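You operate a simulated robot arm through the tools that you are given. There is no shell and no other tool.

You run a simulated robot arm. Do the job below in one go: nothing can be reset, and whatever is moved stays where it is left.

## Task
Put things in order on the top of the steel bench. At the end: the black bracket is on the white number board (marked "42"); the red block (marked "LOW") stands where the black bracket stood; the white cylinder from the top of the steel bench stands where the red block stood; the white paste tub stands where the white cylinder stood; whatever was shut is shut again. Leave all else as you found it, and nothing knocked over.
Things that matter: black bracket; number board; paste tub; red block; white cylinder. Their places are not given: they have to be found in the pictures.

The check looks at the end state, three seconds after you hand in, the way a careful person would. Anything else that was tipped, shoved, dropped, spilled or broken makes it a failure.

## Robot
A 7-joint arm with a two-finger parallel gripper, fixed in place. Base frame: the origin is at the foot of the arm, x ahead of it, y to its left, z up; the work surface is at about z = 0. Readings come in cm, rad, newtons and seconds.
With the tool pointing down near the work surface it reaches from about 24 to 62 cm from the base axis. Its first joint turns from -1.152 to 1.152 rad. Payload 2.6 kg.
The tool frame sits at the grasp point between the pads (the TCP): z along the fingers, y along the line on which they close. The tips reach 3 cm beyond it. Largest opening 9.4 cm; finger width 2.8, thickness 1; the body of the gripper, 5 by 9.6 cm, starts 5.5 cm behind the TCP.
Orientation is that of the tool frame in the base frame, as a unit quaternion [x, y, z, w]. With the fingers straight down and closing along the base's y, the tool's x points along the base's -x, its y along +y and its z along -z.

## Interface
- The arm moves only by the tool play_rows. Its argument "steps" is a list of rows, each a list of 6 numbers: the shift along the tool's x, y, z in units of 200 mm (1.0 is 200 mm), then the turn, a rotation vector about the tool's x, y, z in units of 90 degrees (1.0 is 90 degrees). In form: [[tx, ty, tz, wx, wy, wz], ...]. A call has 1 to 20 rows; each row is the pose to reach, as a shift and turn from the pose commanded when the call began, along the tool's axes at that moment. "fingers" is the closure in counts, from 0 (fully open) to 255 (shut), set as the call begins (left out, the last holds). A call with a number of a shift or a turn outside -1 to 1 is refused whole. Each row takes 0.2 s and may step no farther than 5 cm and 0.15 rad from the row before; otherwise, or with a gripper value out of range, the whole call is refused. A pose out of reach is approached as far as the arm can. The call stops where the force on the tool passes 40 N (or 10 N more than at its start, if that is more) or the arm is blocked; 0.2 s more then pass. Each finger travels about 7.2 cm/s and halts on what it meets, pressing with about 31 N; the grip force reading is that of the motor and also rises with nothing between the fingers. The clock runs only during rows and for 0.2 s after the last one: add rows that repeat a pose to give the fingers time. It gives the time, the measured TCP pose, the force on the tool (base axes), the opening and the grip force at its end, in the units of the frame above (readings bear some noise), with the torque about the TCP (base axes, N m) and any sound that the robot's microphone picked up, and new pictures: "pictures" is both (left out), scene, wrist or none.
- Cameras (640 x 400 px; columns grow to the right, rows downward): "scene" is fixed at [3.37, 42.8, 57.51]; the picture's right is [-0.80, -0.60, 0.00], its down [-0.29, 0.39, -0.88] and it looks along [0.52, -0.70, -0.48] (base axes); focal length 340 px, centre (320, 200). "wrist" rides on the gripper at [7.6, 1.4, -10.3] in the tool frame; the picture's right is [-0.18, 0.98, 0.00], its down [-0.75, -0.14, -0.64] and it looks along [-0.63, -0.12, 0.77] (tool axes); focal length 243 px, centre (320, 200).
- probe_pixels(camera, pixels): for up to 12 pixels [column, row] of the newest picture of that camera ("zoom" is the newest enlarged one), the place [x, y, z] in the base frame of the surface seen there, good to about 0.2 cm. The clock stands still meanwhile.
- close_up(camera, box): a new picture of the part [left, top, right, bottom] of that camera's present view, enlarged. The clock stands still meanwhile.
- sign_off(): hands the job in; it is judged then, once.

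Leave the gripper open and the arm clear of the work at the hand-in unless told otherwise.

The tools are called after "Emit:" by a JSON object that holds its "name" and its "arguments". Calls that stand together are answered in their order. play_rows: Moves the arm, as the interface text tells. Its arguments: {"type":"object","properties":{"steps":{"type":"array","items":{"type":"array","items":{"type":"number"}}},"fingers":{"type":"number"},"pictures":{"type":"string","enum":["both","scene","wrist","none"]}},"required":["steps"]} The other tools are called the same way: probe_pixels (camera, pixels) gives the place of the surface under pixels of a picture; close_up (camera, box) takes an enlarged picture of a part of a camera's view; sign_off () hands the job in.

At the start:

```text
time: 0.0
position: [22.86, -28.8, 23.87]
tool_rot: [0.0, 1.0, -0.001, 0.0]
wrist_force: [0.3, -0.3, 0.3]
ft_torque: [0.02, -0.02, 0.0]
opening: 9.42
grip_force: 0.1
```

scene: 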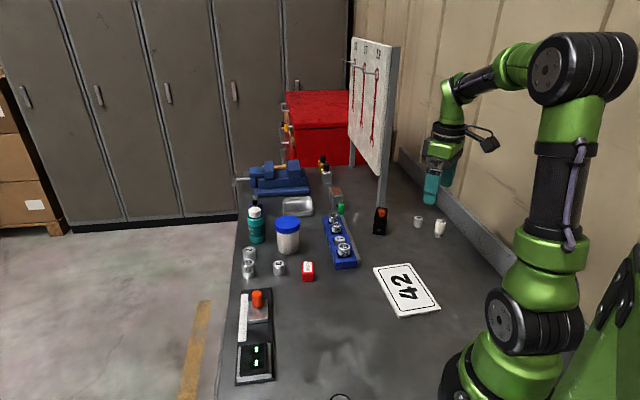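
wrist: 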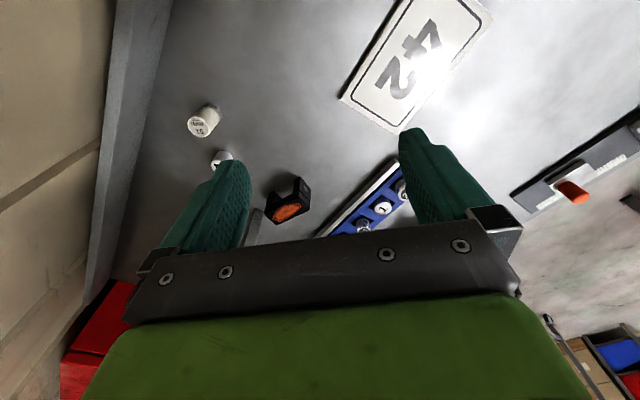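

I see the bench with the 42 board, black bracket near (381,221), red block near (308,271), white cylinders near (440,228), and a white tub with a blue lid at (288,234). I will enlarge these areas first.

Emit:
{"name": "close_up", "arguments": {"camera": "scene", "box": [230, 170, 350, 290]}}

Emit:
{"name": "close_up", "arguments": {"camera": "scene", "box": [350, 180, 480, 320]}}

Emit:
{"name": "close_up", "arguments": {"camera": "wrist", "box": [160, 80, 340, 240]}}

Emit:
{"name": "close_up", "arguments": {"camera": "scene", "box": [220, 60, 420, 220]}}

Emit:
{"name": "close_up", "arguments": {"camera": "scene", "box": [220, 270, 460, 400]}}

```text
3.33 times, centred on (290, 230) of scene
```

zoom: 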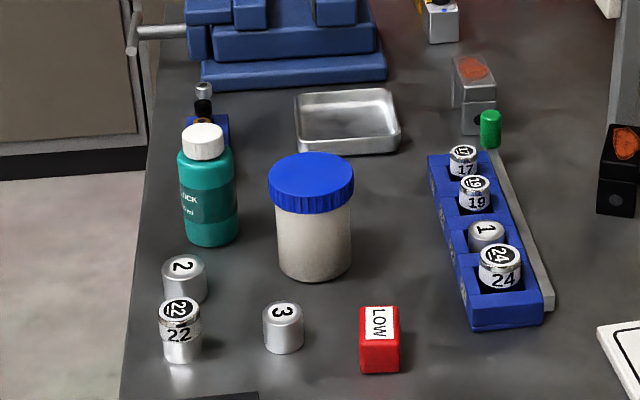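

```text
2.86 times, centred on (415, 250) of scene
```

zoom: 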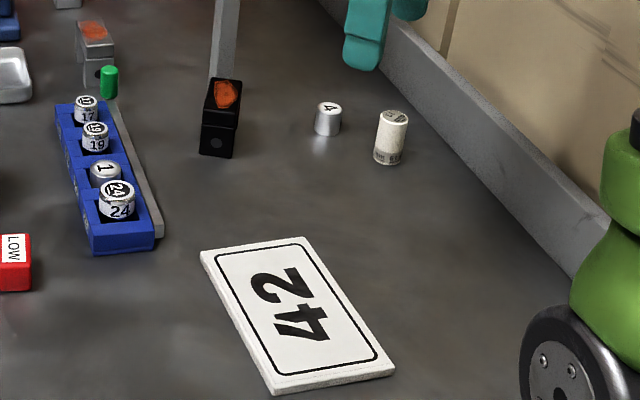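

```text
2.50 times, centred on (250, 160) of wrist
```

zoom: 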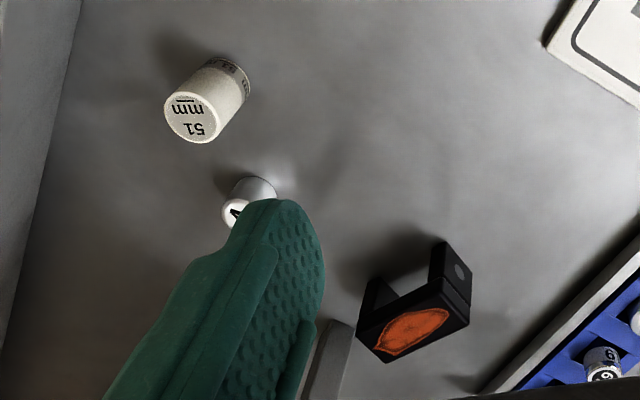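

```text
2.50 times, centred on (320, 140) of scene
```

zoom: 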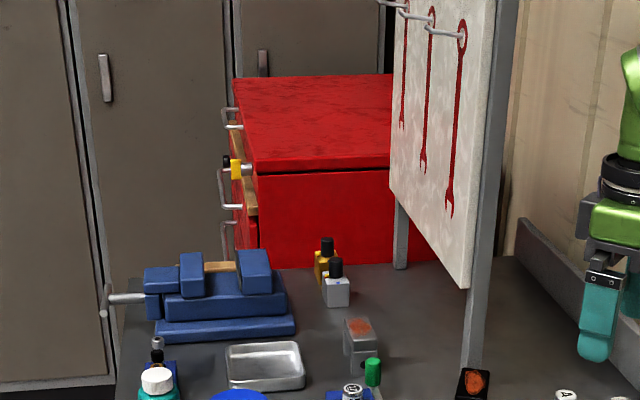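

```text
2.67 times, centred on (340, 335) of scene
```

zoom: 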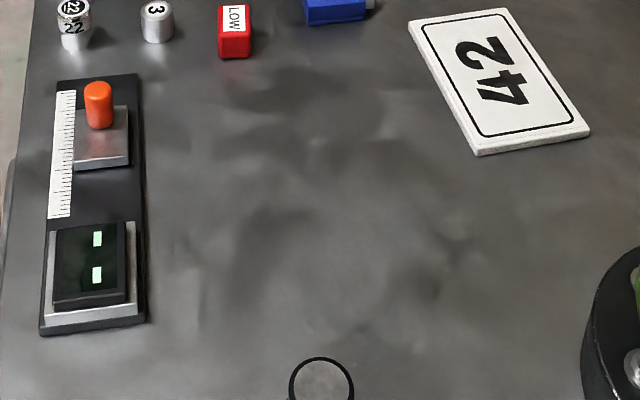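

The white cylinder is the "51 mm" one at about (440,228). The tub has a blue lid, and the bracket is at (381,221). I'll zoom in on each and measure it, starting with the bracket and cylinder.

Emit:
{"name": "close_up", "arguments": {"camera": "scene", "box": [365, 195, 455, 250]}}

```text
7.11 times, centred on (410, 222) of scene
```

zoom: 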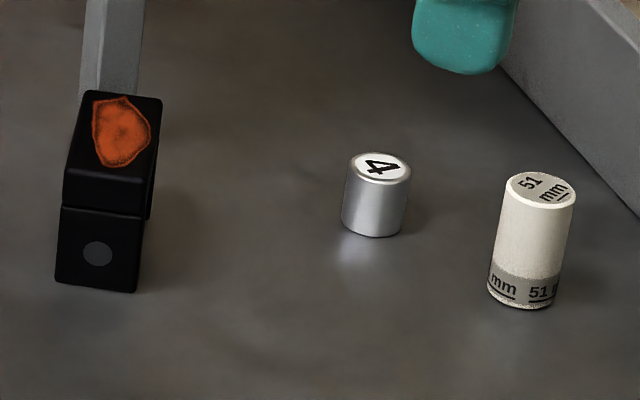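

Next I probe the bracket's corners, the cylinder's top and foot, and the bench around them.

Emit:
{"name": "probe_pixels", "arguments": {"camera": "zoom", "pixels": [[92, 95], [157, 102], [68, 198], [140, 208], [60, 280], [130, 288], [512, 180], [570, 200], [538, 188], [495, 295], [545, 305], [540, 207]]}}

Emit:
{"name": "probe_pixels", "arguments": {"camera": "zoom", "pixels": [[200, 250], [110, 60], [97, 85], [376, 165], [345, 165], [408, 175], [370, 235], [618, 150], [500, 60], [465, 70], [148, 205], [100, 255]]}}

Emit:
{"name": "probe_pixels", "arguments": {"camera": "wrist", "pixels": [[290, 212], [302, 200], [266, 215], [272, 195], [300, 180], [203, 128], [285, 195], [335, 225]]}}

```text
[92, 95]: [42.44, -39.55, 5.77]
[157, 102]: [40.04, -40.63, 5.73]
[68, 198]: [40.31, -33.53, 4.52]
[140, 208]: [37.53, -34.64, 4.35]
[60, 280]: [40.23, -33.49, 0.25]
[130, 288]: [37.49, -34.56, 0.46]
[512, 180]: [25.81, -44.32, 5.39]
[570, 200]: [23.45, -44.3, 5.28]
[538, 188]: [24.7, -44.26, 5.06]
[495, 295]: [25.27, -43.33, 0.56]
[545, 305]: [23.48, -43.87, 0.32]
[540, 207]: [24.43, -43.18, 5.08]
```

```text
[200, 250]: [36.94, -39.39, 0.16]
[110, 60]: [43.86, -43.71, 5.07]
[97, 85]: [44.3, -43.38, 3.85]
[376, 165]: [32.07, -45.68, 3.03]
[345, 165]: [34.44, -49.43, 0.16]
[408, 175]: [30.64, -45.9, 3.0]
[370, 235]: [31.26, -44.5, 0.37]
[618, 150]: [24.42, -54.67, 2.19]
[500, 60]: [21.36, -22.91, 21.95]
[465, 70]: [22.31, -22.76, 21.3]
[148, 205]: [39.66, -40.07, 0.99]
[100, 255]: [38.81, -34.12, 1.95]
```

```text
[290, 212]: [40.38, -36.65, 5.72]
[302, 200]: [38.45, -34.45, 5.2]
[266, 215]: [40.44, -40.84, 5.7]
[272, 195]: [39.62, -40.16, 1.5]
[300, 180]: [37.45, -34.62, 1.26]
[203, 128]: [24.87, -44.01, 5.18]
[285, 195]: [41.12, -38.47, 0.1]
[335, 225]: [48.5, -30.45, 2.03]
```

The bracket is an upside-down U about 3 by 6.5 cm, 5.7 cm high, centred near (40.1,-37.1). The cylinder is near (24.6,-43.8), 5.2 cm high. Next I measure the tub, the red block and what stands around them.

Emit:
{"name": "close_up", "arguments": {"camera": "scene", "box": [235, 200, 325, 290]}}

```text
4.44 times, centred on (280, 245) of scene
```

zoom: 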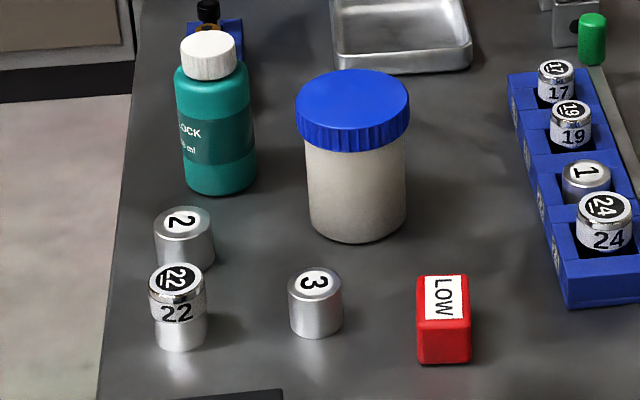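

Now I probe the tub, the red block and their neighbours in this zoom.

Emit:
{"name": "probe_pixels", "arguments": {"camera": "zoom", "pixels": [[300, 97], [408, 102], [352, 72], [355, 100], [355, 122], [313, 215], [402, 215], [357, 240], [357, 200], [355, 160]]}}

Emit:
{"name": "probe_pixels", "arguments": {"camera": "zoom", "pixels": [[420, 277], [465, 276], [420, 317], [468, 322], [420, 360], [468, 360], [444, 340], [443, 295], [315, 282], [314, 330], [210, 50], [236, 190]]}}

Emit:
{"name": "probe_pixels", "arguments": {"camera": "zoom", "pixels": [[183, 220], [180, 278], [180, 345], [400, 68], [520, 75], [572, 300], [550, 260], [585, 175], [604, 205], [570, 110], [345, 60], [590, 20]]}}

Emit:
{"name": "probe_pixels", "arguments": {"camera": "scene", "pixels": [[375, 268], [408, 264], [439, 307], [400, 316], [386, 200], [378, 190], [352, 142], [352, 40], [398, 48], [352, 150], [384, 175], [360, 158]]}}

```text
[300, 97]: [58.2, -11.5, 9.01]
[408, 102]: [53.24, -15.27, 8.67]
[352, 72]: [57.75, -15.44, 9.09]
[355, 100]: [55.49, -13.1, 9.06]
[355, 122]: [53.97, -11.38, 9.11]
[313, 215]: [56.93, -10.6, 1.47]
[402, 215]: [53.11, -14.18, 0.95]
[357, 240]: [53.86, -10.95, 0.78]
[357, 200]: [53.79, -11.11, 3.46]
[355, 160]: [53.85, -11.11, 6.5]
```

```text
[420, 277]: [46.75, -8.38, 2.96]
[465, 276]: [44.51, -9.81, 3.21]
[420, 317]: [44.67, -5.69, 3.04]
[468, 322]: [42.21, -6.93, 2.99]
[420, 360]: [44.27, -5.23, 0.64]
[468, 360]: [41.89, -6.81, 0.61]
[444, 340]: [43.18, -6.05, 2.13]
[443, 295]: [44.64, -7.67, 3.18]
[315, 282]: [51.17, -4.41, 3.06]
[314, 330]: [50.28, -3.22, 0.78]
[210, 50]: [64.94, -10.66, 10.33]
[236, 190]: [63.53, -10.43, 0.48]
```

```text
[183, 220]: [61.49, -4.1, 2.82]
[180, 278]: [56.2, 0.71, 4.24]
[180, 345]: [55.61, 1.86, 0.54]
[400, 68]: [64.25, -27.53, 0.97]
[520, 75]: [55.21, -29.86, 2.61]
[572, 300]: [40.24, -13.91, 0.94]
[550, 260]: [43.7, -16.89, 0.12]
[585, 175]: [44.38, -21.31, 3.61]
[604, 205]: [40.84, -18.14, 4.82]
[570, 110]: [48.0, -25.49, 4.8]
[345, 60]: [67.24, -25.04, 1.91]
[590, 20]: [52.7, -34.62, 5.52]
```

```text
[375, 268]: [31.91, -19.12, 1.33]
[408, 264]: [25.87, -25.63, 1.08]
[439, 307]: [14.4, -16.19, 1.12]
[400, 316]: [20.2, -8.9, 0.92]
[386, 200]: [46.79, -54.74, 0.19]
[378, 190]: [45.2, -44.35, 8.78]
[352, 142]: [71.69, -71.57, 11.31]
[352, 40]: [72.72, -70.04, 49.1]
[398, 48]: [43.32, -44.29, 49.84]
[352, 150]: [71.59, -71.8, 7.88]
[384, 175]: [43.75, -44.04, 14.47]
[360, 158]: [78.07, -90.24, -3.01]
```

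Findings:

| Item | Centre (x, y) | Height |
|---|---|---|
| Red block | (44.5, -7.7) | 3.1 cm |
| Tub, blue lid about 6.3 cm wide | (55.7, -13.2) | 9.1 cm |
| Number board | (23.1, -17.5) | 1.1 cm |

The pegboard post is at (44,-44), behind the bracket. I'll move above the bracket and turn about 70° so the fingers close across its narrow side with the camera away from the pegboard.

Emit:
{"name": "play_rows", "arguments": {"steps": [[-0.086, -0.0415, 0.029, 0, 0, 0.078], [-0.172, -0.083, 0.0585, 0, 0, 0.156], [-0.259, -0.1245, 0.088, 0, 0, 0.235], [-0.345, -0.166, 0.117, 0, 0, 0.313], [-0.431, -0.2075, 0.147, 0, 0, 0.391], [-0.517, -0.249, 0.176, 0, 0, 0.469], [-0.603, -0.29, 0.205, 0, 0, 0.547], [-0.69, -0.332, 0.235, 0, 0, 0.626], [-0.776, -0.3735, 0.264, 0, 0, 0.704], [-0.862, -0.415, 0.2935, 0, 0, 0.782], [-0.862, -0.415, 0.2935, 0, 0, 0.782]], "fingers": 0}}

```text
time: 2.4
position: [40.09, -37.01, 18.01]
tool_rot: [0.577, 0.816, 0.0, 0.0]
wrist_force: [1.0, -0.1, -0.9]
ft_torque: [0.01, -0.02, 0.0]
opening: 9.42
grip_force: 0.1
```

scene: 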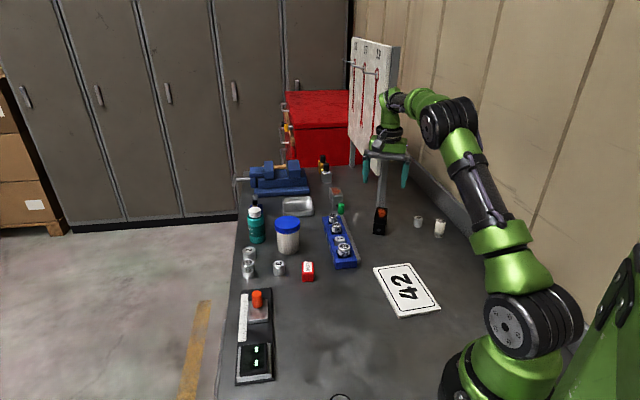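
wrist: 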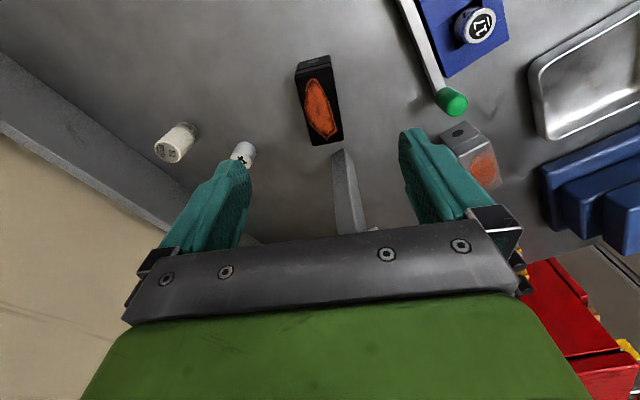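

The arm is above the bracket and the turn worked. I'll enlarge the wrist view to fix the bracket's edges.

Emit:
{"name": "close_up", "arguments": {"camera": "wrist", "box": [280, 40, 380, 160]}}

Emit:
{"name": "close_up", "arguments": {"camera": "scene", "box": [340, 90, 440, 250]}}

Emit:
{"name": "probe_pixels", "arguments": {"camera": "wrist", "pixels": [[299, 78], [330, 75], [309, 142], [342, 138], [295, 65], [329, 57], [320, 108], [340, 160], [335, 155], [175, 155]]}}

```text
3.33 times, centred on (330, 100) of wrist
```

zoom: 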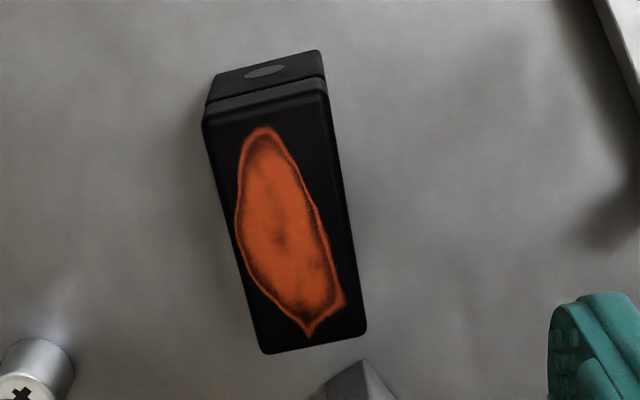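

```text
2.50 times, centred on (390, 170) of scene
```

zoom: 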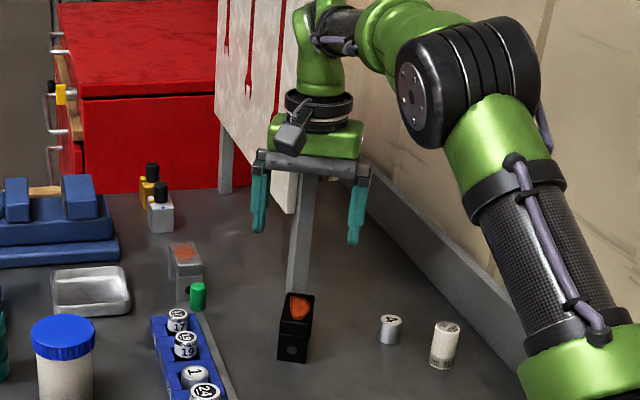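

```text
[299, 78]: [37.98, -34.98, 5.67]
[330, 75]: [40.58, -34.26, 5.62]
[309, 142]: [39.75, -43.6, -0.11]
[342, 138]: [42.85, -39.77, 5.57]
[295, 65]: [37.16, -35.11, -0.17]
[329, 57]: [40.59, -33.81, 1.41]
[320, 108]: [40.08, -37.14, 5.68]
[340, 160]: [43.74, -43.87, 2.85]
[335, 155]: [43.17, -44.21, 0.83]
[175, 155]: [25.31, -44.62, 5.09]
```

I'll probe the bracket's top corners again, just inside the edges.

Emit:
{"name": "probe_pixels", "arguments": {"camera": "wrist", "pixels": [[296, 78], [331, 70], [314.5, 144], [342.5, 137.5], [304, 110], [337, 104], [302, 112], [339, 103]]}}

```text
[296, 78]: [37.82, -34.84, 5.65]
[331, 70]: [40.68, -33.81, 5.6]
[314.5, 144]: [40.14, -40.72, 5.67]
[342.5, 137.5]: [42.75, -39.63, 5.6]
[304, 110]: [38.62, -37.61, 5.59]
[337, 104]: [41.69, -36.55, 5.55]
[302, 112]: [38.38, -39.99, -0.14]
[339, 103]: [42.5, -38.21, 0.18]
```

The bracket's centre is (40.2,-37.15), with its narrow side at about 20° in yaw, which matches the gripper. I'll go down to TCP z = 4.8 with the fingers open.

Emit:
{"name": "play_rows", "arguments": {"steps": [[-0.0085, 0.003, 0.1, 0, 0, 0], [-0.0085, 0.003, 0.22, 0, 0, 0], [-0.0085, 0.003, 0.34, 0, 0, 0], [-0.0085, 0.003, 0.46, 0, 0, 0], [-0.0085, 0.003, 0.56, 0, 0, 0], [-0.0085, 0.003, 0.62, 0, 0, 0], [-0.0085, 0.003, 0.66, 0, 0, 0], [-0.0085, 0.003, 0.66, 0, 0, 0]], "fingers": 0}}

```text
time: 4.2
position: [40.14, -37.17, 4.87]
tool_rot: [0.576, 0.818, 0.0, 0.001]
wrist_force: [-0.6, -0.3, -0.1]
ft_torque: [0.04, 0.03, 0.0]
opening: 9.39
grip_force: 0.0
```

scene: 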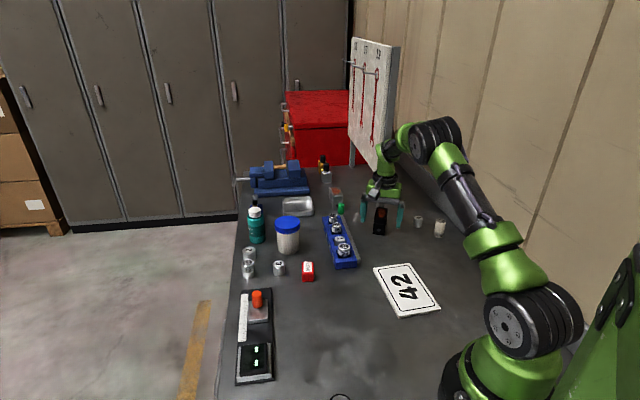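
wrist: 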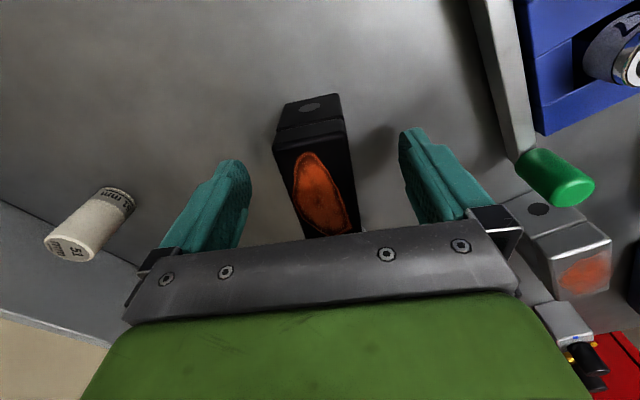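

The fingers straddle the bracket with no contact force. I'll close them on it.

Emit:
{"name": "play_rows", "arguments": {"steps": [[0, 0, 0, 0, 0, 0], [0, 0, 0, 0, 0, 0], [0, 0, 0, 0, 0, 0], [0, 0, 0, 0, 0, 0], [0, 0, 0, 0, 0, 0]], "fingers": 255}}

```text
time: 5.4
position: [40.12, -37.15, 4.8]
tool_rot: [0.575, 0.818, 0.001, 0.0]
wrist_force: [1.1, -0.6, -0.2]
ft_torque: [-0.08, -0.1, 0.05]
opening: 3.85
grip_force: 31.5
```

scene: 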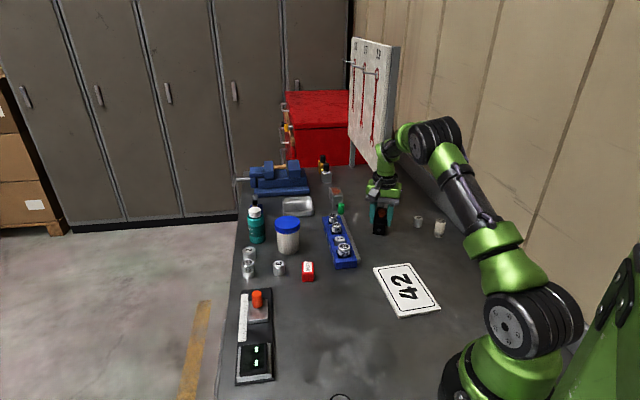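
wrist: 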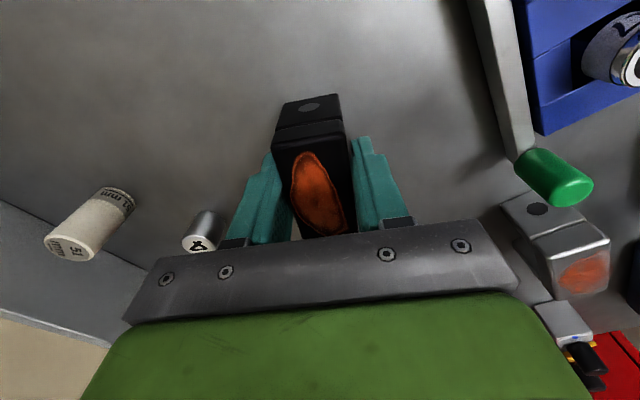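

The opening reads 3.85 cm, wider than the 3 cm I measured. I'll look closer before lifting.

Emit:
{"name": "close_up", "arguments": {"camera": "wrist", "box": [220, 80, 420, 250]}}

Emit:
{"name": "close_up", "arguments": {"camera": "scene", "box": [350, 180, 420, 240]}}

```text
2.35 times, centred on (320, 165) of wrist
```

zoom: 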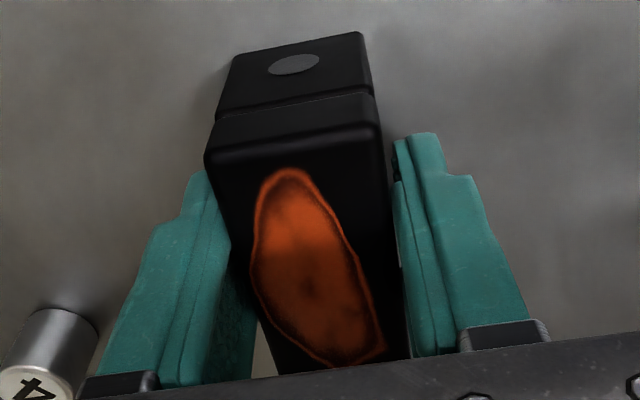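

```text
6.67 times, centred on (385, 210) of scene
```

zoom: 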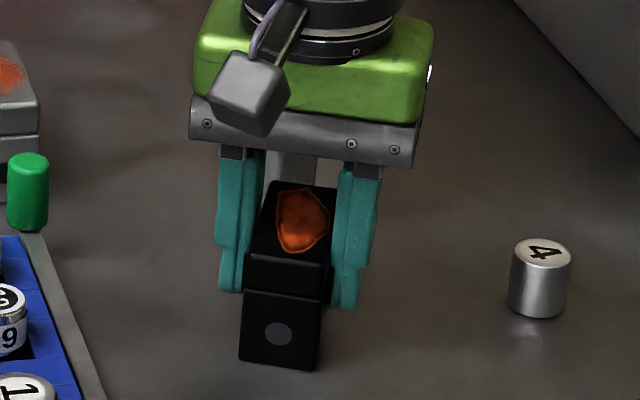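

The fingers are on both sides of the bracket and aligned with it. I'll lift 2 cm first and check the grip.

Emit:
{"name": "play_rows", "arguments": {"steps": [[0, 0, -0.03, 0, 0, 0], [0, 0, -0.06, 0, 0, 0], [0, 0, -0.1, 0, 0, 0], [0, 0, -0.1, 0, 0, 0]], "fingers": 255}}

Emit:
{"name": "close_up", "arguments": {"camera": "scene", "box": [350, 170, 420, 240]}}

```text
time: 6.4
position: [40.05, -37.21, 6.83]
tool_rot: [0.576, 0.817, 0.0, 0.0]
wrist_force: [-1.1, -0.1, -5.6]
ft_torque: [-0.02, 0.02, 0.02]
opening: 3.85
grip_force: 31.6
```

scene: 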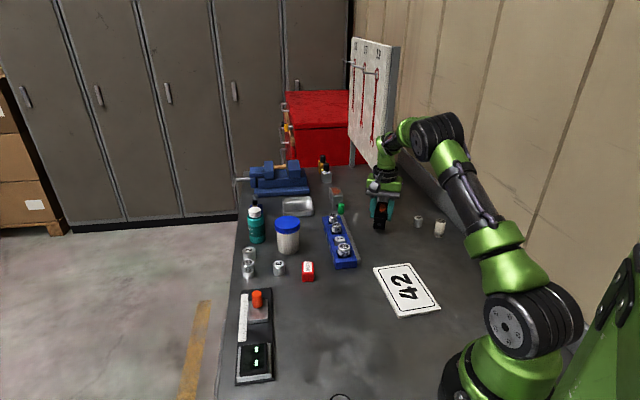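
wrist: 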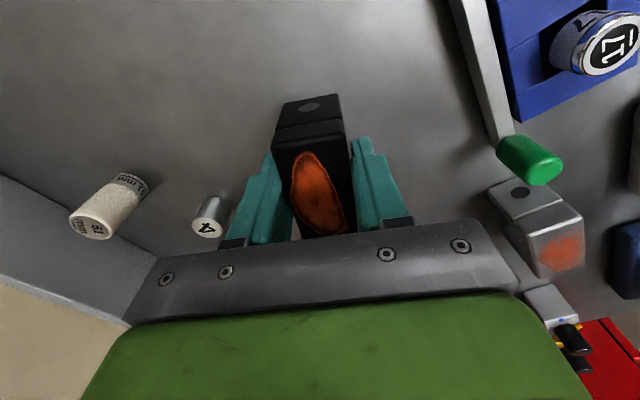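

```text
5.71 times, centred on (385, 205) of scene
```

zoom: 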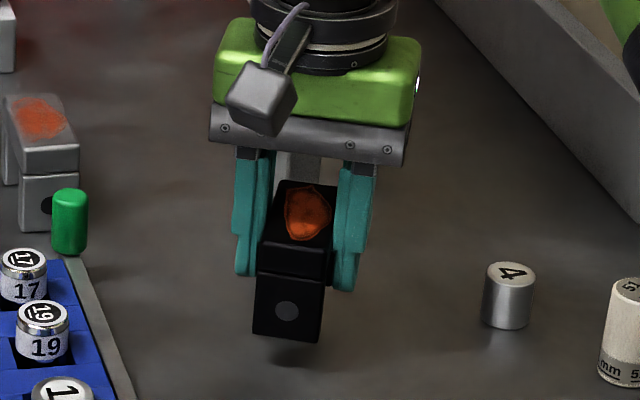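

The bracket is up and held firmly, weighing about 5.5 N. I'll raise it further and start toward the number board, turning about 25° to line up with the board's long side.

Emit:
{"name": "play_rows", "arguments": {"steps": [[0, 0, -0.08, 0, 0, 0], [0, 0, -0.18, 0, 0, 0], [0, 0, -0.28, 0, 0, 0], [0, 0, -0.38, 0, 0, 0], [0.06, -0.02, -0.42, 0, 0, -0.03], [0.16, -0.06, -0.42, 0, 0, -0.08], [0.27, -0.1, -0.42, 0, 0, -0.13], [0.38, -0.145, -0.42, 0, 0, -0.18], [0.49, -0.187, -0.42, 0, 0, -0.23], [0.6, -0.229, -0.42, 0, 0, -0.27], [0.7, -0.267, -0.42, 0, 0, -0.278], [0.8, -0.305, -0.42, 0, 0, -0.278], [0.8, -0.305, -0.42, 0, 0, -0.278]], "fingers": 255}}

```text
time: 9.2
position: [29.2, -24.06, 15.07]
tool_rot: [0.385, 0.923, 0.0, 0.0]
wrist_force: [-0.3, -0.2, -4.6]
ft_torque: [0.0, 0.02, 0.0]
opening: 3.83
grip_force: 31.2
```

scene: 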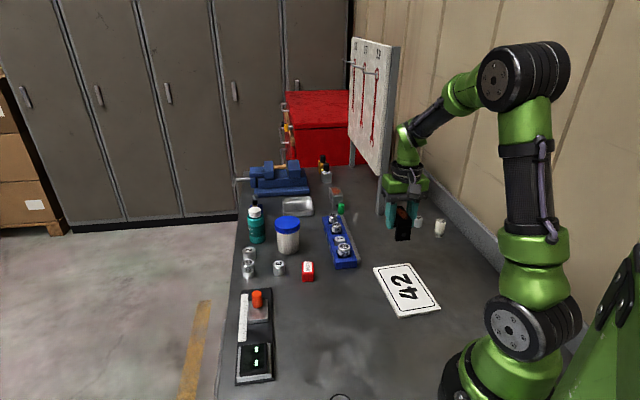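
wrist: 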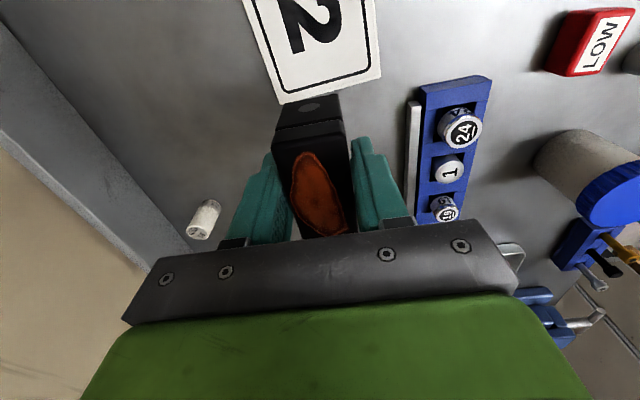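

The bracket is moving toward the board. I'll probe the board's corners again before lowering onto it.

Emit:
{"name": "probe_pixels", "arguments": {"camera": "scene", "pixels": [[376, 267], [408, 264], [438, 306], [401, 315], [407, 290], [390, 290], [423, 283]]}}

```text
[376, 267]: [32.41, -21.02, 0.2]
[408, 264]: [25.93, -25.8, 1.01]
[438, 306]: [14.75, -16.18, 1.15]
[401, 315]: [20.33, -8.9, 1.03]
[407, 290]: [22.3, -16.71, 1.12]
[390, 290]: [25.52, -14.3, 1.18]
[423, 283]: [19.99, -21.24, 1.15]
```

The board centre is (23.1,-17.5), top at 1.1 cm. I'll move over it and come down to TCP z = 6.4, just above contact.

Emit:
{"name": "play_rows", "arguments": {"steps": [[0.1, 0.004, 0, 0, 0, 0], [0.2, 0.008, 0, 0, 0, 0], [0.3, 0.012, 0, 0, 0, 0], [0.39, 0.0155, 0, 0, 0, 0], [0.449, 0.0155, 0.02, 0, 0, 0], [0.449, 0.0155, 0.11, 0, 0, 0], [0.449, 0.0155, 0.21, 0, 0, 0], [0.449, 0.0155, 0.31, 0, 0, 0], [0.449, 0.0155, 0.38, 0, 0, 0], [0.449, 0.0155, 0.42, 0, 0, 0], [0.449, 0.0155, 0.433, 0, 0, 0], [0.449, 0.0155, 0.433, 0, 0, 0]], "fingers": 255}}

Emit:
{"name": "close_up", "arguments": {"camera": "scene", "box": [350, 210, 470, 330]}}

```text
time: 11.8
position: [23.01, -17.54, 6.54]
tool_rot: [0.386, 0.923, -0.001, 0.0]
wrist_force: [0.3, 0.8, -3.8]
ft_torque: [-0.02, 0.03, -0.03]
opening: 3.83
grip_force: 31.1
```

scene: 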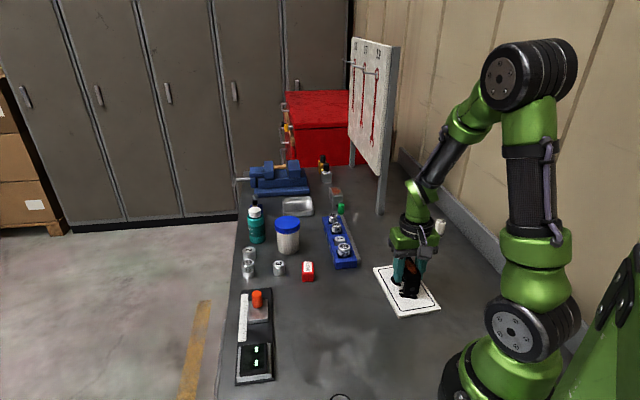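
wrist: 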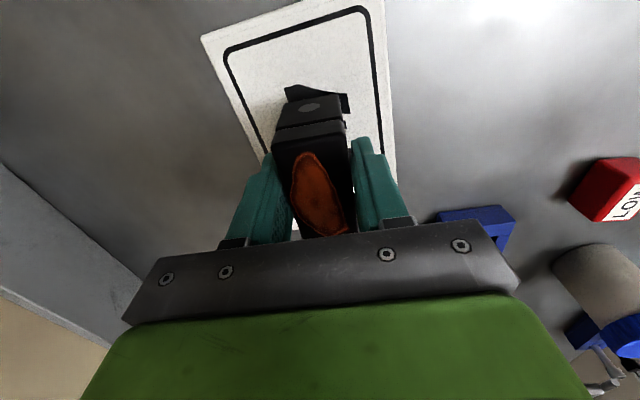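

```text
3.33 times, centred on (410, 270) of scene
```

zoom: 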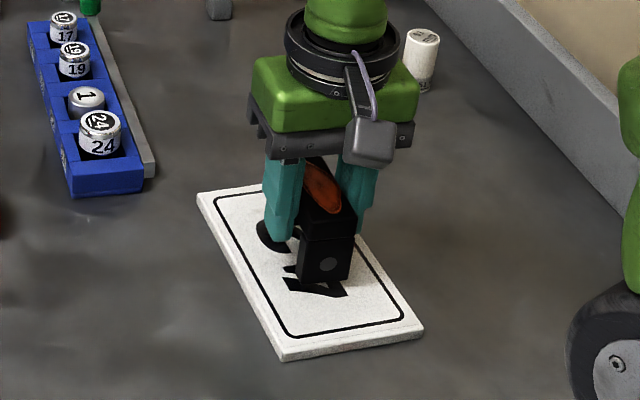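

The bracket is centred over the board. I'll lower it gently about 5 mm until it touches.

Emit:
{"name": "play_rows", "arguments": {"steps": [[0, 0, 0.007, 0, 0, 0], [0, 0, 0.014, 0, 0, 0], [0, 0, 0.021, 0, 0, 0], [0, 0, 0.027, 0, 0, 0], [0, 0, 0.027, 0, 0, 0]], "fingers": 255, "pictures": "none"}}

```text
time: 13.0
position: [23.04, -17.52, 6.11]
tool_rot: [0.384, 0.923, 0.0, 0.0]
wrist_force: [0.0, 0.0, -3.9]
ft_torque: [0.03, 0.03, 0.02]
opening: 3.83
grip_force: 30.6
```

There's no contact yet: the force still shows the full weight at z = 6.11. I'll go down another 3 mm.

Emit:
{"name": "play_rows", "arguments": {"steps": [[0, 0, 0.005, 0, 0, 0], [0, 0, 0.01, 0, 0, 0], [0, 0, 0.014, 0, 0, 0], [0, 0, 0.014, 0, 0, 0]], "fingers": 255, "pictures": "none"}}

```text
time: 14.0
position: [23.11, -17.53, 5.76]
tool_rot: [0.386, 0.922, 0.002, 0.0]
wrist_force: [-7.5, 7.1, 24.6]
ft_torque: [0.12, 0.17, -0.03]
opening: 3.85
grip_force: 30.9
```

It touched at z ≈ 5.8 with a 25 N push. I'll ease back 1 mm, then open the fingers.

Emit:
{"name": "play_rows", "arguments": {"steps": [[0, 0, -0.005, 0, 0, 0], [0, 0, -0.005, 0, 0, 0]], "fingers": 255, "pictures": "none"}}

```text
time: 14.6
position: [22.99, -17.64, 5.75]
tool_rot: [0.385, 0.923, 0.0, 0.001]
wrist_force: [1.4, 0.1, 0.9]
ft_torque: [0.04, -0.17, 0.0]
opening: 3.82
grip_force: 30.7
```

The force is now near zero, so the bracket rests on the board. I'll open the fingers and then lift away.

Emit:
{"name": "play_rows", "arguments": {"steps": [[0, 0, 0, 0, 0, 0], [0, 0, 0, 0, 0, 0], [0, 0, 0, 0, 0, 0], [0, 0, 0, 0, 0, 0], [0, 0, -0.05, 0, 0, 0], [0, 0, -0.12, 0, 0, 0], [0, 0, -0.22, 0, 0, 0], [0, 0, -0.34, 0, 0, 0], [0, 0, -0.46, 0, 0, 0], [0, 0, -0.55, 0, 0, 0], [0, 0, -0.55, 0, 0, 0]], "fingers": 0}}

Emit:
{"name": "close_up", "arguments": {"camera": "scene", "box": [350, 210, 470, 330]}}

```text
time: 17.0
position: [22.88, -17.53, 16.83]
tool_rot: [0.385, 0.923, 0.0, 0.0]
wrist_force: [-0.3, -0.2, -0.2]
ft_torque: [0.0, 0.03, -0.02]
opening: 9.39
grip_force: 0.0
```

scene: 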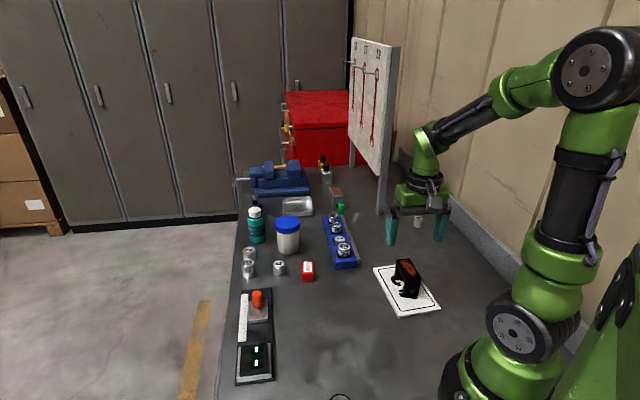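
wrist: 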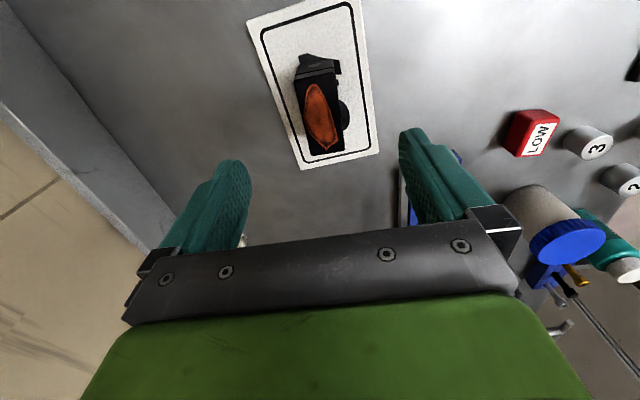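

```text
3.33 times, centred on (410, 270) of scene
```

zoom: 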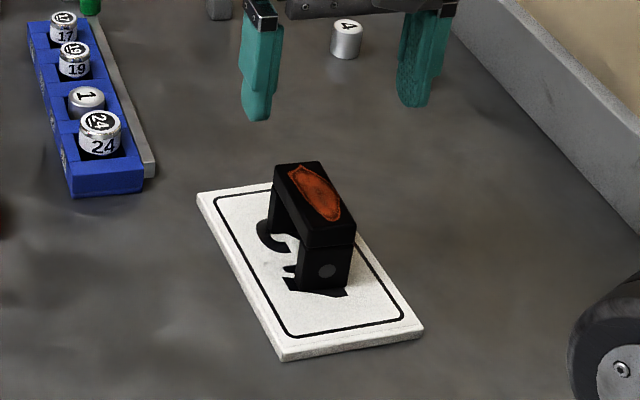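

The bracket stands on the board and nothing else moved. Next is the red block. I'll travel toward it at height, narrow the fingers to about 5.4 cm so they clear weight "3", and turn about 11°.

Emit:
{"name": "play_rows", "arguments": {"steps": [[-0.037, 0.1, 0, 0, 0, 0.013], [-0.074, 0.2, 0, 0, 0, 0.026], [-0.111, 0.3, 0, 0, 0, 0.039], [-0.148, 0.4, 0, 0, 0, 0.052], [-0.185, 0.5, 0, 0, 0, 0.065], [-0.222, 0.6, 0, 0, 0, 0.078], [-0.259, 0.7, 0, 0, 0, 0.091], [-0.296, 0.8, 0, 0, 0, 0.105], [-0.333, 0.9, 0, 0, 0, 0.119], [-0.333, 0.9, 0, 0, 0, 0.119]], "fingers": 109}}

```text
time: 19.2
position: [40.58, -9.72, 16.94]
tool_rot: [0.469, 0.883, 0.0, 0.0]
wrist_force: [-0.2, -0.7, 0.2]
ft_torque: [-0.03, 0.01, 0.0]
opening: 5.39
grip_force: 0.0
```

scene: 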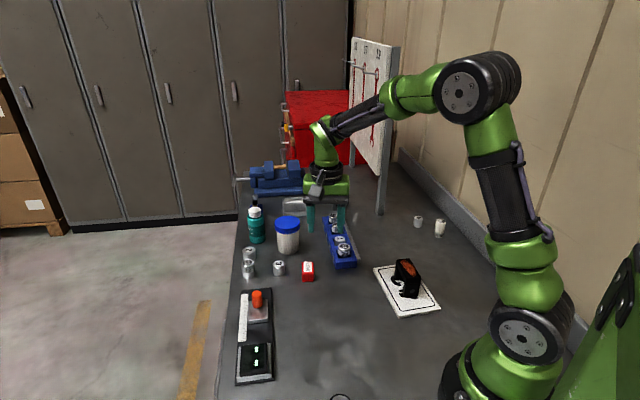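
wrist: 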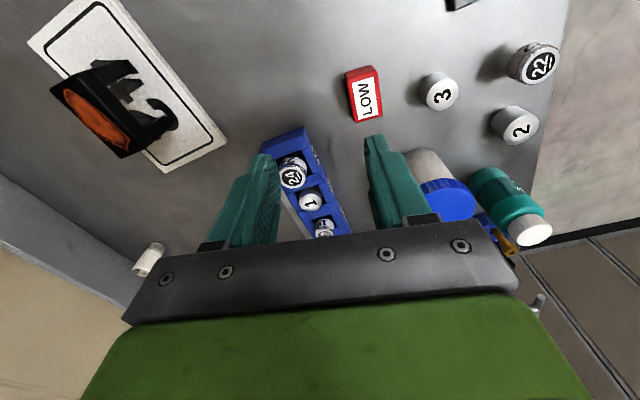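

I can see the red block's top in the wrist view at (364,94). I'll zoom in and measure its corners.

Emit:
{"name": "close_up", "arguments": {"camera": "wrist", "box": [330, 50, 410, 140]}}

```text
4.44 times, centred on (370, 95) of wrist
```

zoom: 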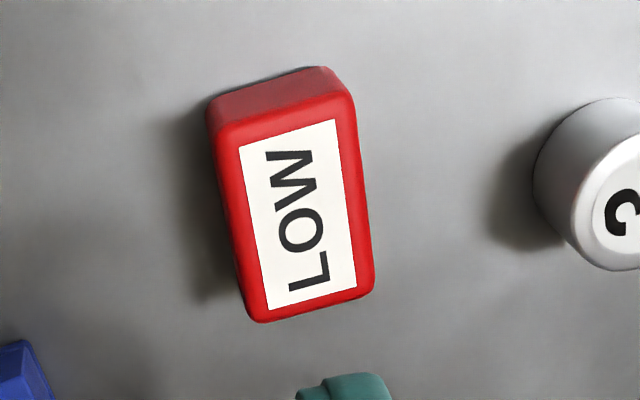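

Emit:
{"name": "probe_pixels", "arguments": {"camera": "zoom", "pixels": [[221, 130], [345, 95], [258, 315], [370, 285], [296, 210], [235, 215], [360, 190], [285, 112], [312, 303], [218, 110], [325, 72], [585, 180]]}}

```text
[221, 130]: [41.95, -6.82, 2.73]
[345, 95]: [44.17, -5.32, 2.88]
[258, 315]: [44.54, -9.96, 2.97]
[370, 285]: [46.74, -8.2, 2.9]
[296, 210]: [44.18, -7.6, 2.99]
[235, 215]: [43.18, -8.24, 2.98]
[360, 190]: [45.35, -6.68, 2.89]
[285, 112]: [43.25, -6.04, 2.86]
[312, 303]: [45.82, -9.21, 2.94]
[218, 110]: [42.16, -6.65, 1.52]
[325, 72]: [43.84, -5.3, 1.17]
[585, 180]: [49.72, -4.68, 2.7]
```

The block's centre is (44.4,-7.6), its top at 3.0 cm, its yaw about 37° and its narrow width 2.8 cm. I'll move over it and go down to TCP z ≈ 3.6, with the tips at 0.6.

Emit:
{"name": "play_rows", "arguments": {"steps": [[-0.01, 0.11, 0, 0, 0, -0.016], [-0.021, 0.2175, 0, 0, 0, -0.033], [-0.021, 0.2175, 0.08, 0, 0, -0.033], [-0.021, 0.2175, 0.2, 0, 0, -0.033], [-0.021, 0.2175, 0.32, 0, 0, -0.033], [-0.021, 0.2175, 0.44, 0, 0, -0.033], [-0.021, 0.2175, 0.54, 0, 0, -0.033], [-0.021, 0.2175, 0.61, 0, 0, -0.033], [-0.021, 0.2175, 0.65, 0, 0, -0.033], [-0.021, 0.2175, 0.665, 0, 0, -0.033], [-0.021, 0.2175, 0.665, 0, 0, -0.033]], "fingers": 109}}

Emit:
{"name": "close_up", "arguments": {"camera": "scene", "box": [260, 220, 350, 300]}}

```text
time: 21.6
position: [44.26, -7.53, 3.67]
tool_rot: [0.447, 0.894, 0.0, 0.001]
wrist_force: [0.0, -0.4, -0.3]
ft_torque: [0.03, -0.01, 0.02]
opening: 5.4
grip_force: 0.1
```

scene: 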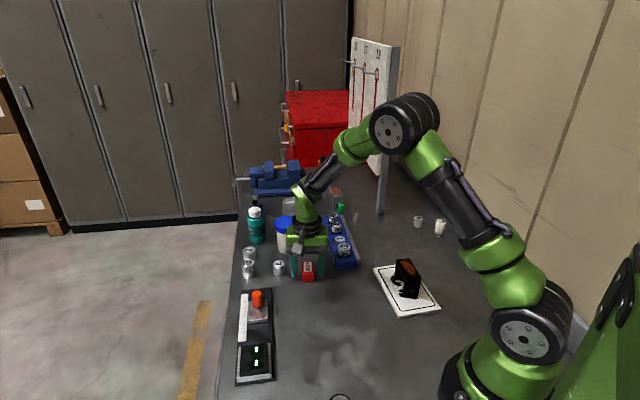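
wrist: 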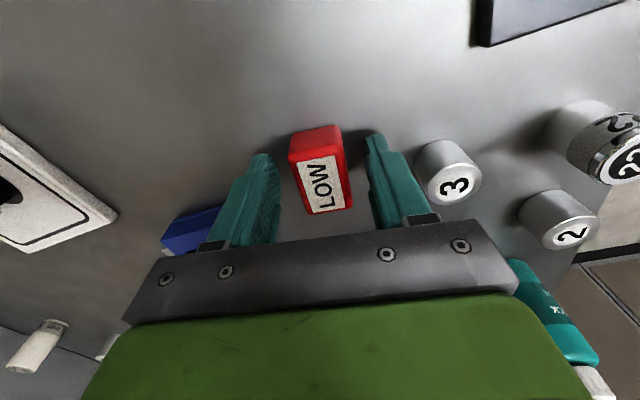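

```text
5.00 times, centred on (305, 260) of scene
```

zoom: 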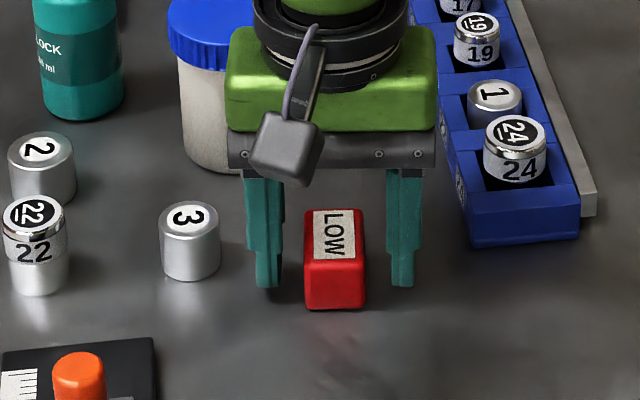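

The fingers straddle the red block and clear weight "3" and the rack. I'll close and then lift 2 cm.

Emit:
{"name": "play_rows", "arguments": {"steps": [[0, 0, 0, 0, 0, 0], [0, 0, 0, 0, 0, 0], [0, 0, 0, 0, 0, 0], [0, 0, 0, 0, 0, 0], [0, 0, -0.03, 0, 0, 0], [0, 0, -0.07, 0, 0, 0], [0, 0, -0.1, 0, 0, 0], [0, 0, -0.1, 0, 0, 0]], "fingers": 255}}

Emit:
{"name": "close_up", "arguments": {"camera": "scene", "box": [260, 220, 350, 300]}}

```text
time: 23.4
position: [44.25, -7.64, 5.5]
tool_rot: [0.446, 0.895, 0.0, -0.001]
wrist_force: [1.0, 0.3, -0.1]
ft_torque: [0.03, 0.03, 0.01]
opening: 2.89
grip_force: 31.1
```

scene: 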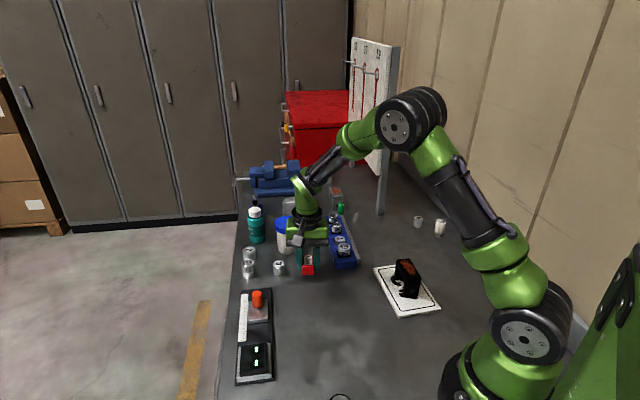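
wrist: 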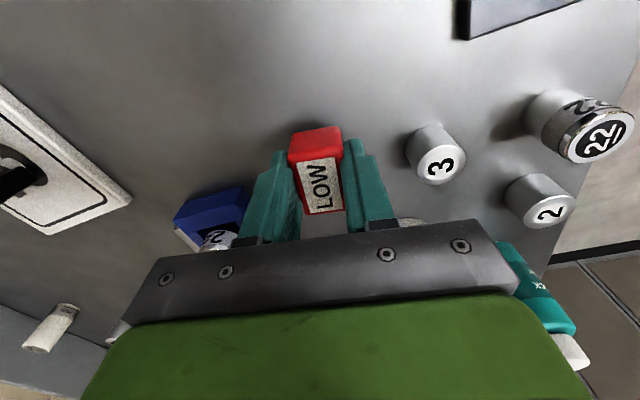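

```text
5.00 times, centred on (305, 260) of scene
```

zoom: 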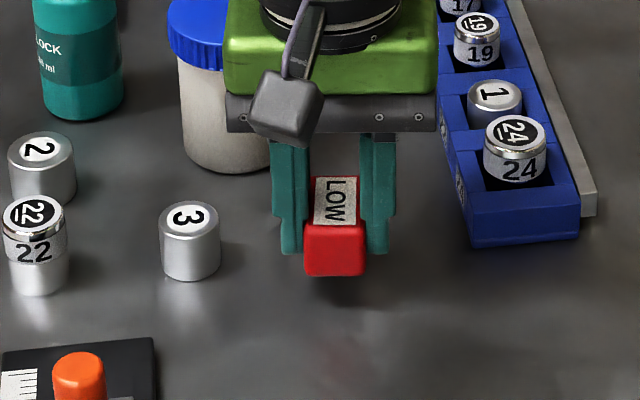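

The block is held at opening 2.89. I'll raise it to z ≈ 16 and carry it above the rack toward the bracket's old spot (40.2,-37.15), in two legs.

Emit:
{"name": "play_rows", "arguments": {"steps": [[0, 0, -0.1, 0, 0, 0], [0, 0, -0.22, 0, 0, 0], [0, 0, -0.34, 0, 0, 0], [0, 0, -0.46, 0, 0, 0], [-0.05, -0.05, -0.53, 0, 0, 0.015], [-0.13, -0.13, -0.53, 0, 0, 0.035], [-0.21, -0.21, -0.53, 0, 0, 0.06], [-0.29, -0.29, -0.53, 0, 0, 0.085], [-0.37, -0.37, -0.53, 0, 0, 0.11], [-0.45, -0.45, -0.53, 0, 0, 0.135], [-0.53, -0.53, -0.53, 0, 0, 0.16], [-0.61, -0.61, -0.53, 0, 0, 0.19], [-0.69, -0.69, -0.53, 0, 0, 0.19], [-0.75, -0.75, -0.53, 0, 0, 0.19], [-0.75, -0.75, -0.53, 0, 0, 0.19]], "fingers": 255}}

```text
time: 26.6
position: [41.41, -28.43, 15.99]
tool_rot: [0.575, 0.818, -0.001, 0.001]
wrist_force: [-0.1, 0.9, -0.7]
ft_torque: [0.0, -0.01, -0.01]
opening: 2.89
grip_force: 31.5
```

scene: 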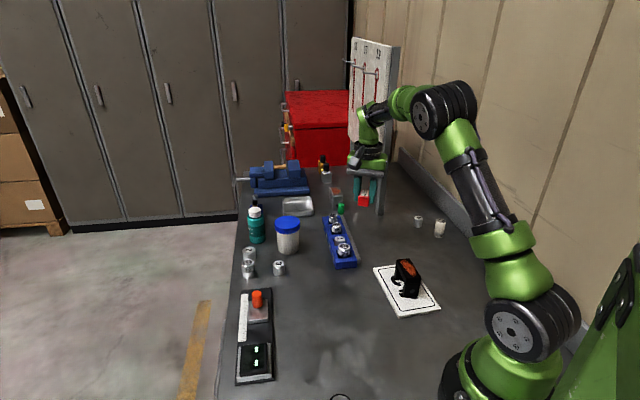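
wrist: 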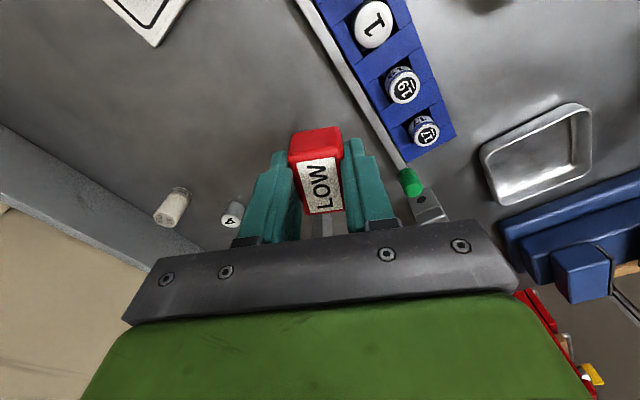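

I'll carry on over the old bracket spot and go down to TCP z ≈ 4.0, just above touching.

Emit:
{"name": "play_rows", "arguments": {"steps": [[-0.08, -0.04, 0, 0, 0, 0], [-0.16, -0.085, 0, 0, 0, 0], [-0.24, -0.13, 0, 0, 0, 0], [-0.32, -0.17, 0, 0, 0, 0], [-0.383, -0.2045, 0.02, 0, 0, 0], [-0.383, -0.2045, 0.12, 0, 0, 0], [-0.383, -0.2045, 0.24, 0, 0, 0], [-0.383, -0.2045, 0.36, 0, 0, 0], [-0.383, -0.2045, 0.46, 0, 0, 0], [-0.383, -0.2045, 0.54, 0, 0, 0], [-0.383, -0.2045, 0.585, 0, 0, 0], [-0.383, -0.2045, 0.6, 0, 0, 0], [-0.383, -0.2045, 0.6, 0, 0, 0]], "fingers": 255}}

Emit:
{"name": "close_up", "arguments": {"camera": "scene", "box": [340, 170, 420, 250]}}

```text
time: 29.4
position: [40.03, -37.03, 4.19]
tool_rot: [0.575, 0.818, -0.001, 0.0]
wrist_force: [-0.3, 0.5, -0.4]
ft_torque: [0.03, 0.0, -0.01]
opening: 2.89
grip_force: 30.7
```

scene: 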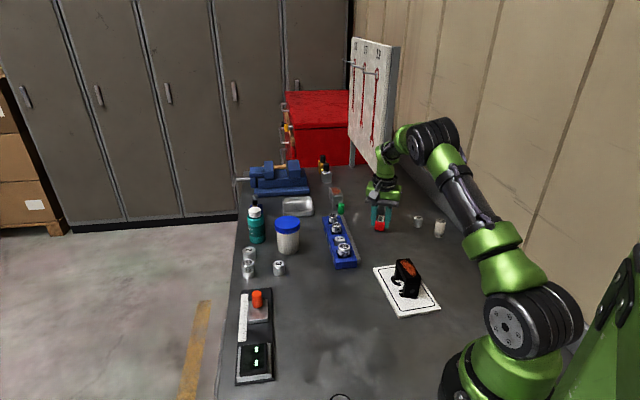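
wrist: 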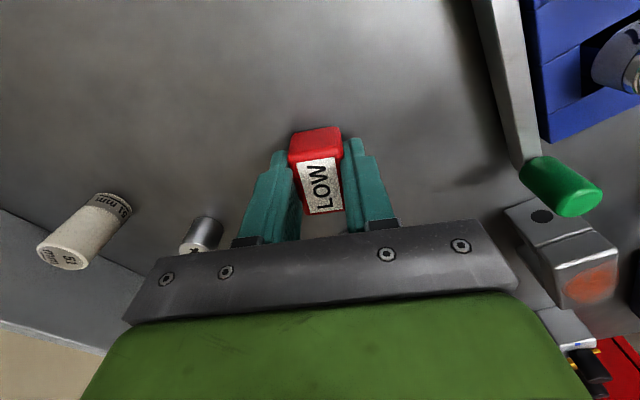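

```text
5.00 times, centred on (380, 210) of scene
```

zoom: 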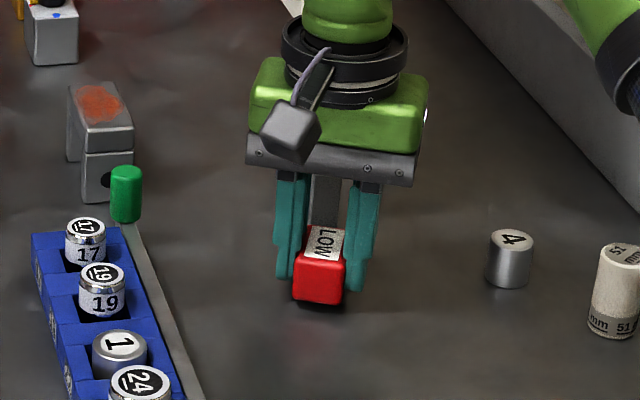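

Now at z = 4.19 and not yet touching. I'll lower in small steps.

Emit:
{"name": "play_rows", "arguments": {"steps": [[0, 0, 0.006, 0, 0, 0], [0, 0, 0.012, 0, 0, 0], [0, 0, 0.018, 0, 0, 0], [0, 0, 0.023, 0, 0, 0], [0, 0, 0.023, 0, 0, 0]], "fingers": 255, "pictures": "none"}}

```text
time: 30.6
position: [40.13, -37.13, 3.7]
tool_rot: [0.575, 0.818, 0.001, 0.0]
wrist_force: [-0.2, 0.6, 0.6]
ft_torque: [0.02, -0.05, -0.03]
opening: 2.86
grip_force: 30.9
```

The force is still about zero at z = 3.7. I'll go 1 mm more.

Emit:
{"name": "play_rows", "arguments": {"steps": [[0, 0, 0.003, 0, 0, 0], [0, 0, 0.006, 0, 0, 0], [0, 0, 0.006, 0, 0, 0]], "fingers": 255, "pictures": "none"}}

```text
time: 31.4
position: [40.09, -37.22, 3.55]
tool_rot: [0.575, 0.818, 0.001, -0.001]
wrist_force: [-0.5, 0.3, 0.4]
ft_torque: [0.01, -0.01, -0.05]
opening: 2.86
grip_force: 31.4
```

Still no contact force. I'll try 1.5 mm more.

Emit:
{"name": "play_rows", "arguments": {"steps": [[0, 0, 0.004, 0, 0, 0], [0, 0, 0.008, 0, 0, 0], [0, 0, 0.008, 0, 0, 0]], "fingers": 255, "pictures": "scene"}}

Emit:
{"name": "close_up", "arguments": {"camera": "scene", "box": [355, 190, 405, 240]}}

```text
time: 32.2
position: [40.26, -37.25, 3.6]
tool_rot: [0.575, 0.818, 0.0, 0.002]
wrist_force: [-1.7, 2.3, 14.5]
ft_torque: [0.12, 0.12, 0.0]
opening: 2.86
grip_force: 31.1
```

scene: 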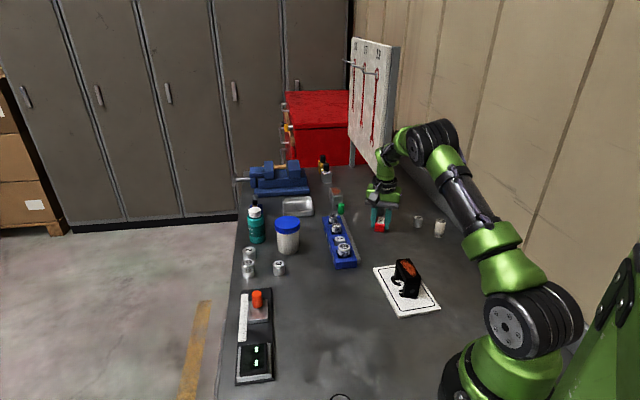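

```text
8.00 times, centred on (380, 215) of scene
```

zoom: 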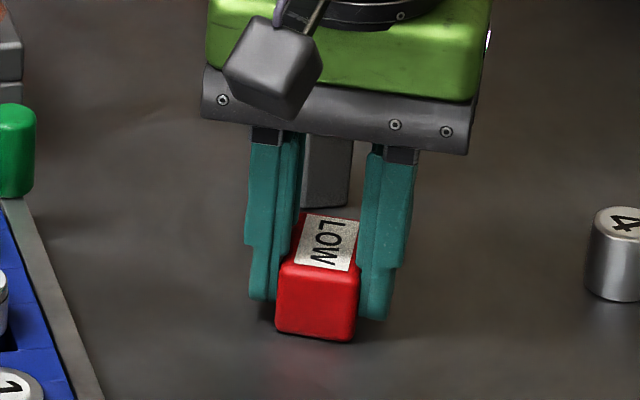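

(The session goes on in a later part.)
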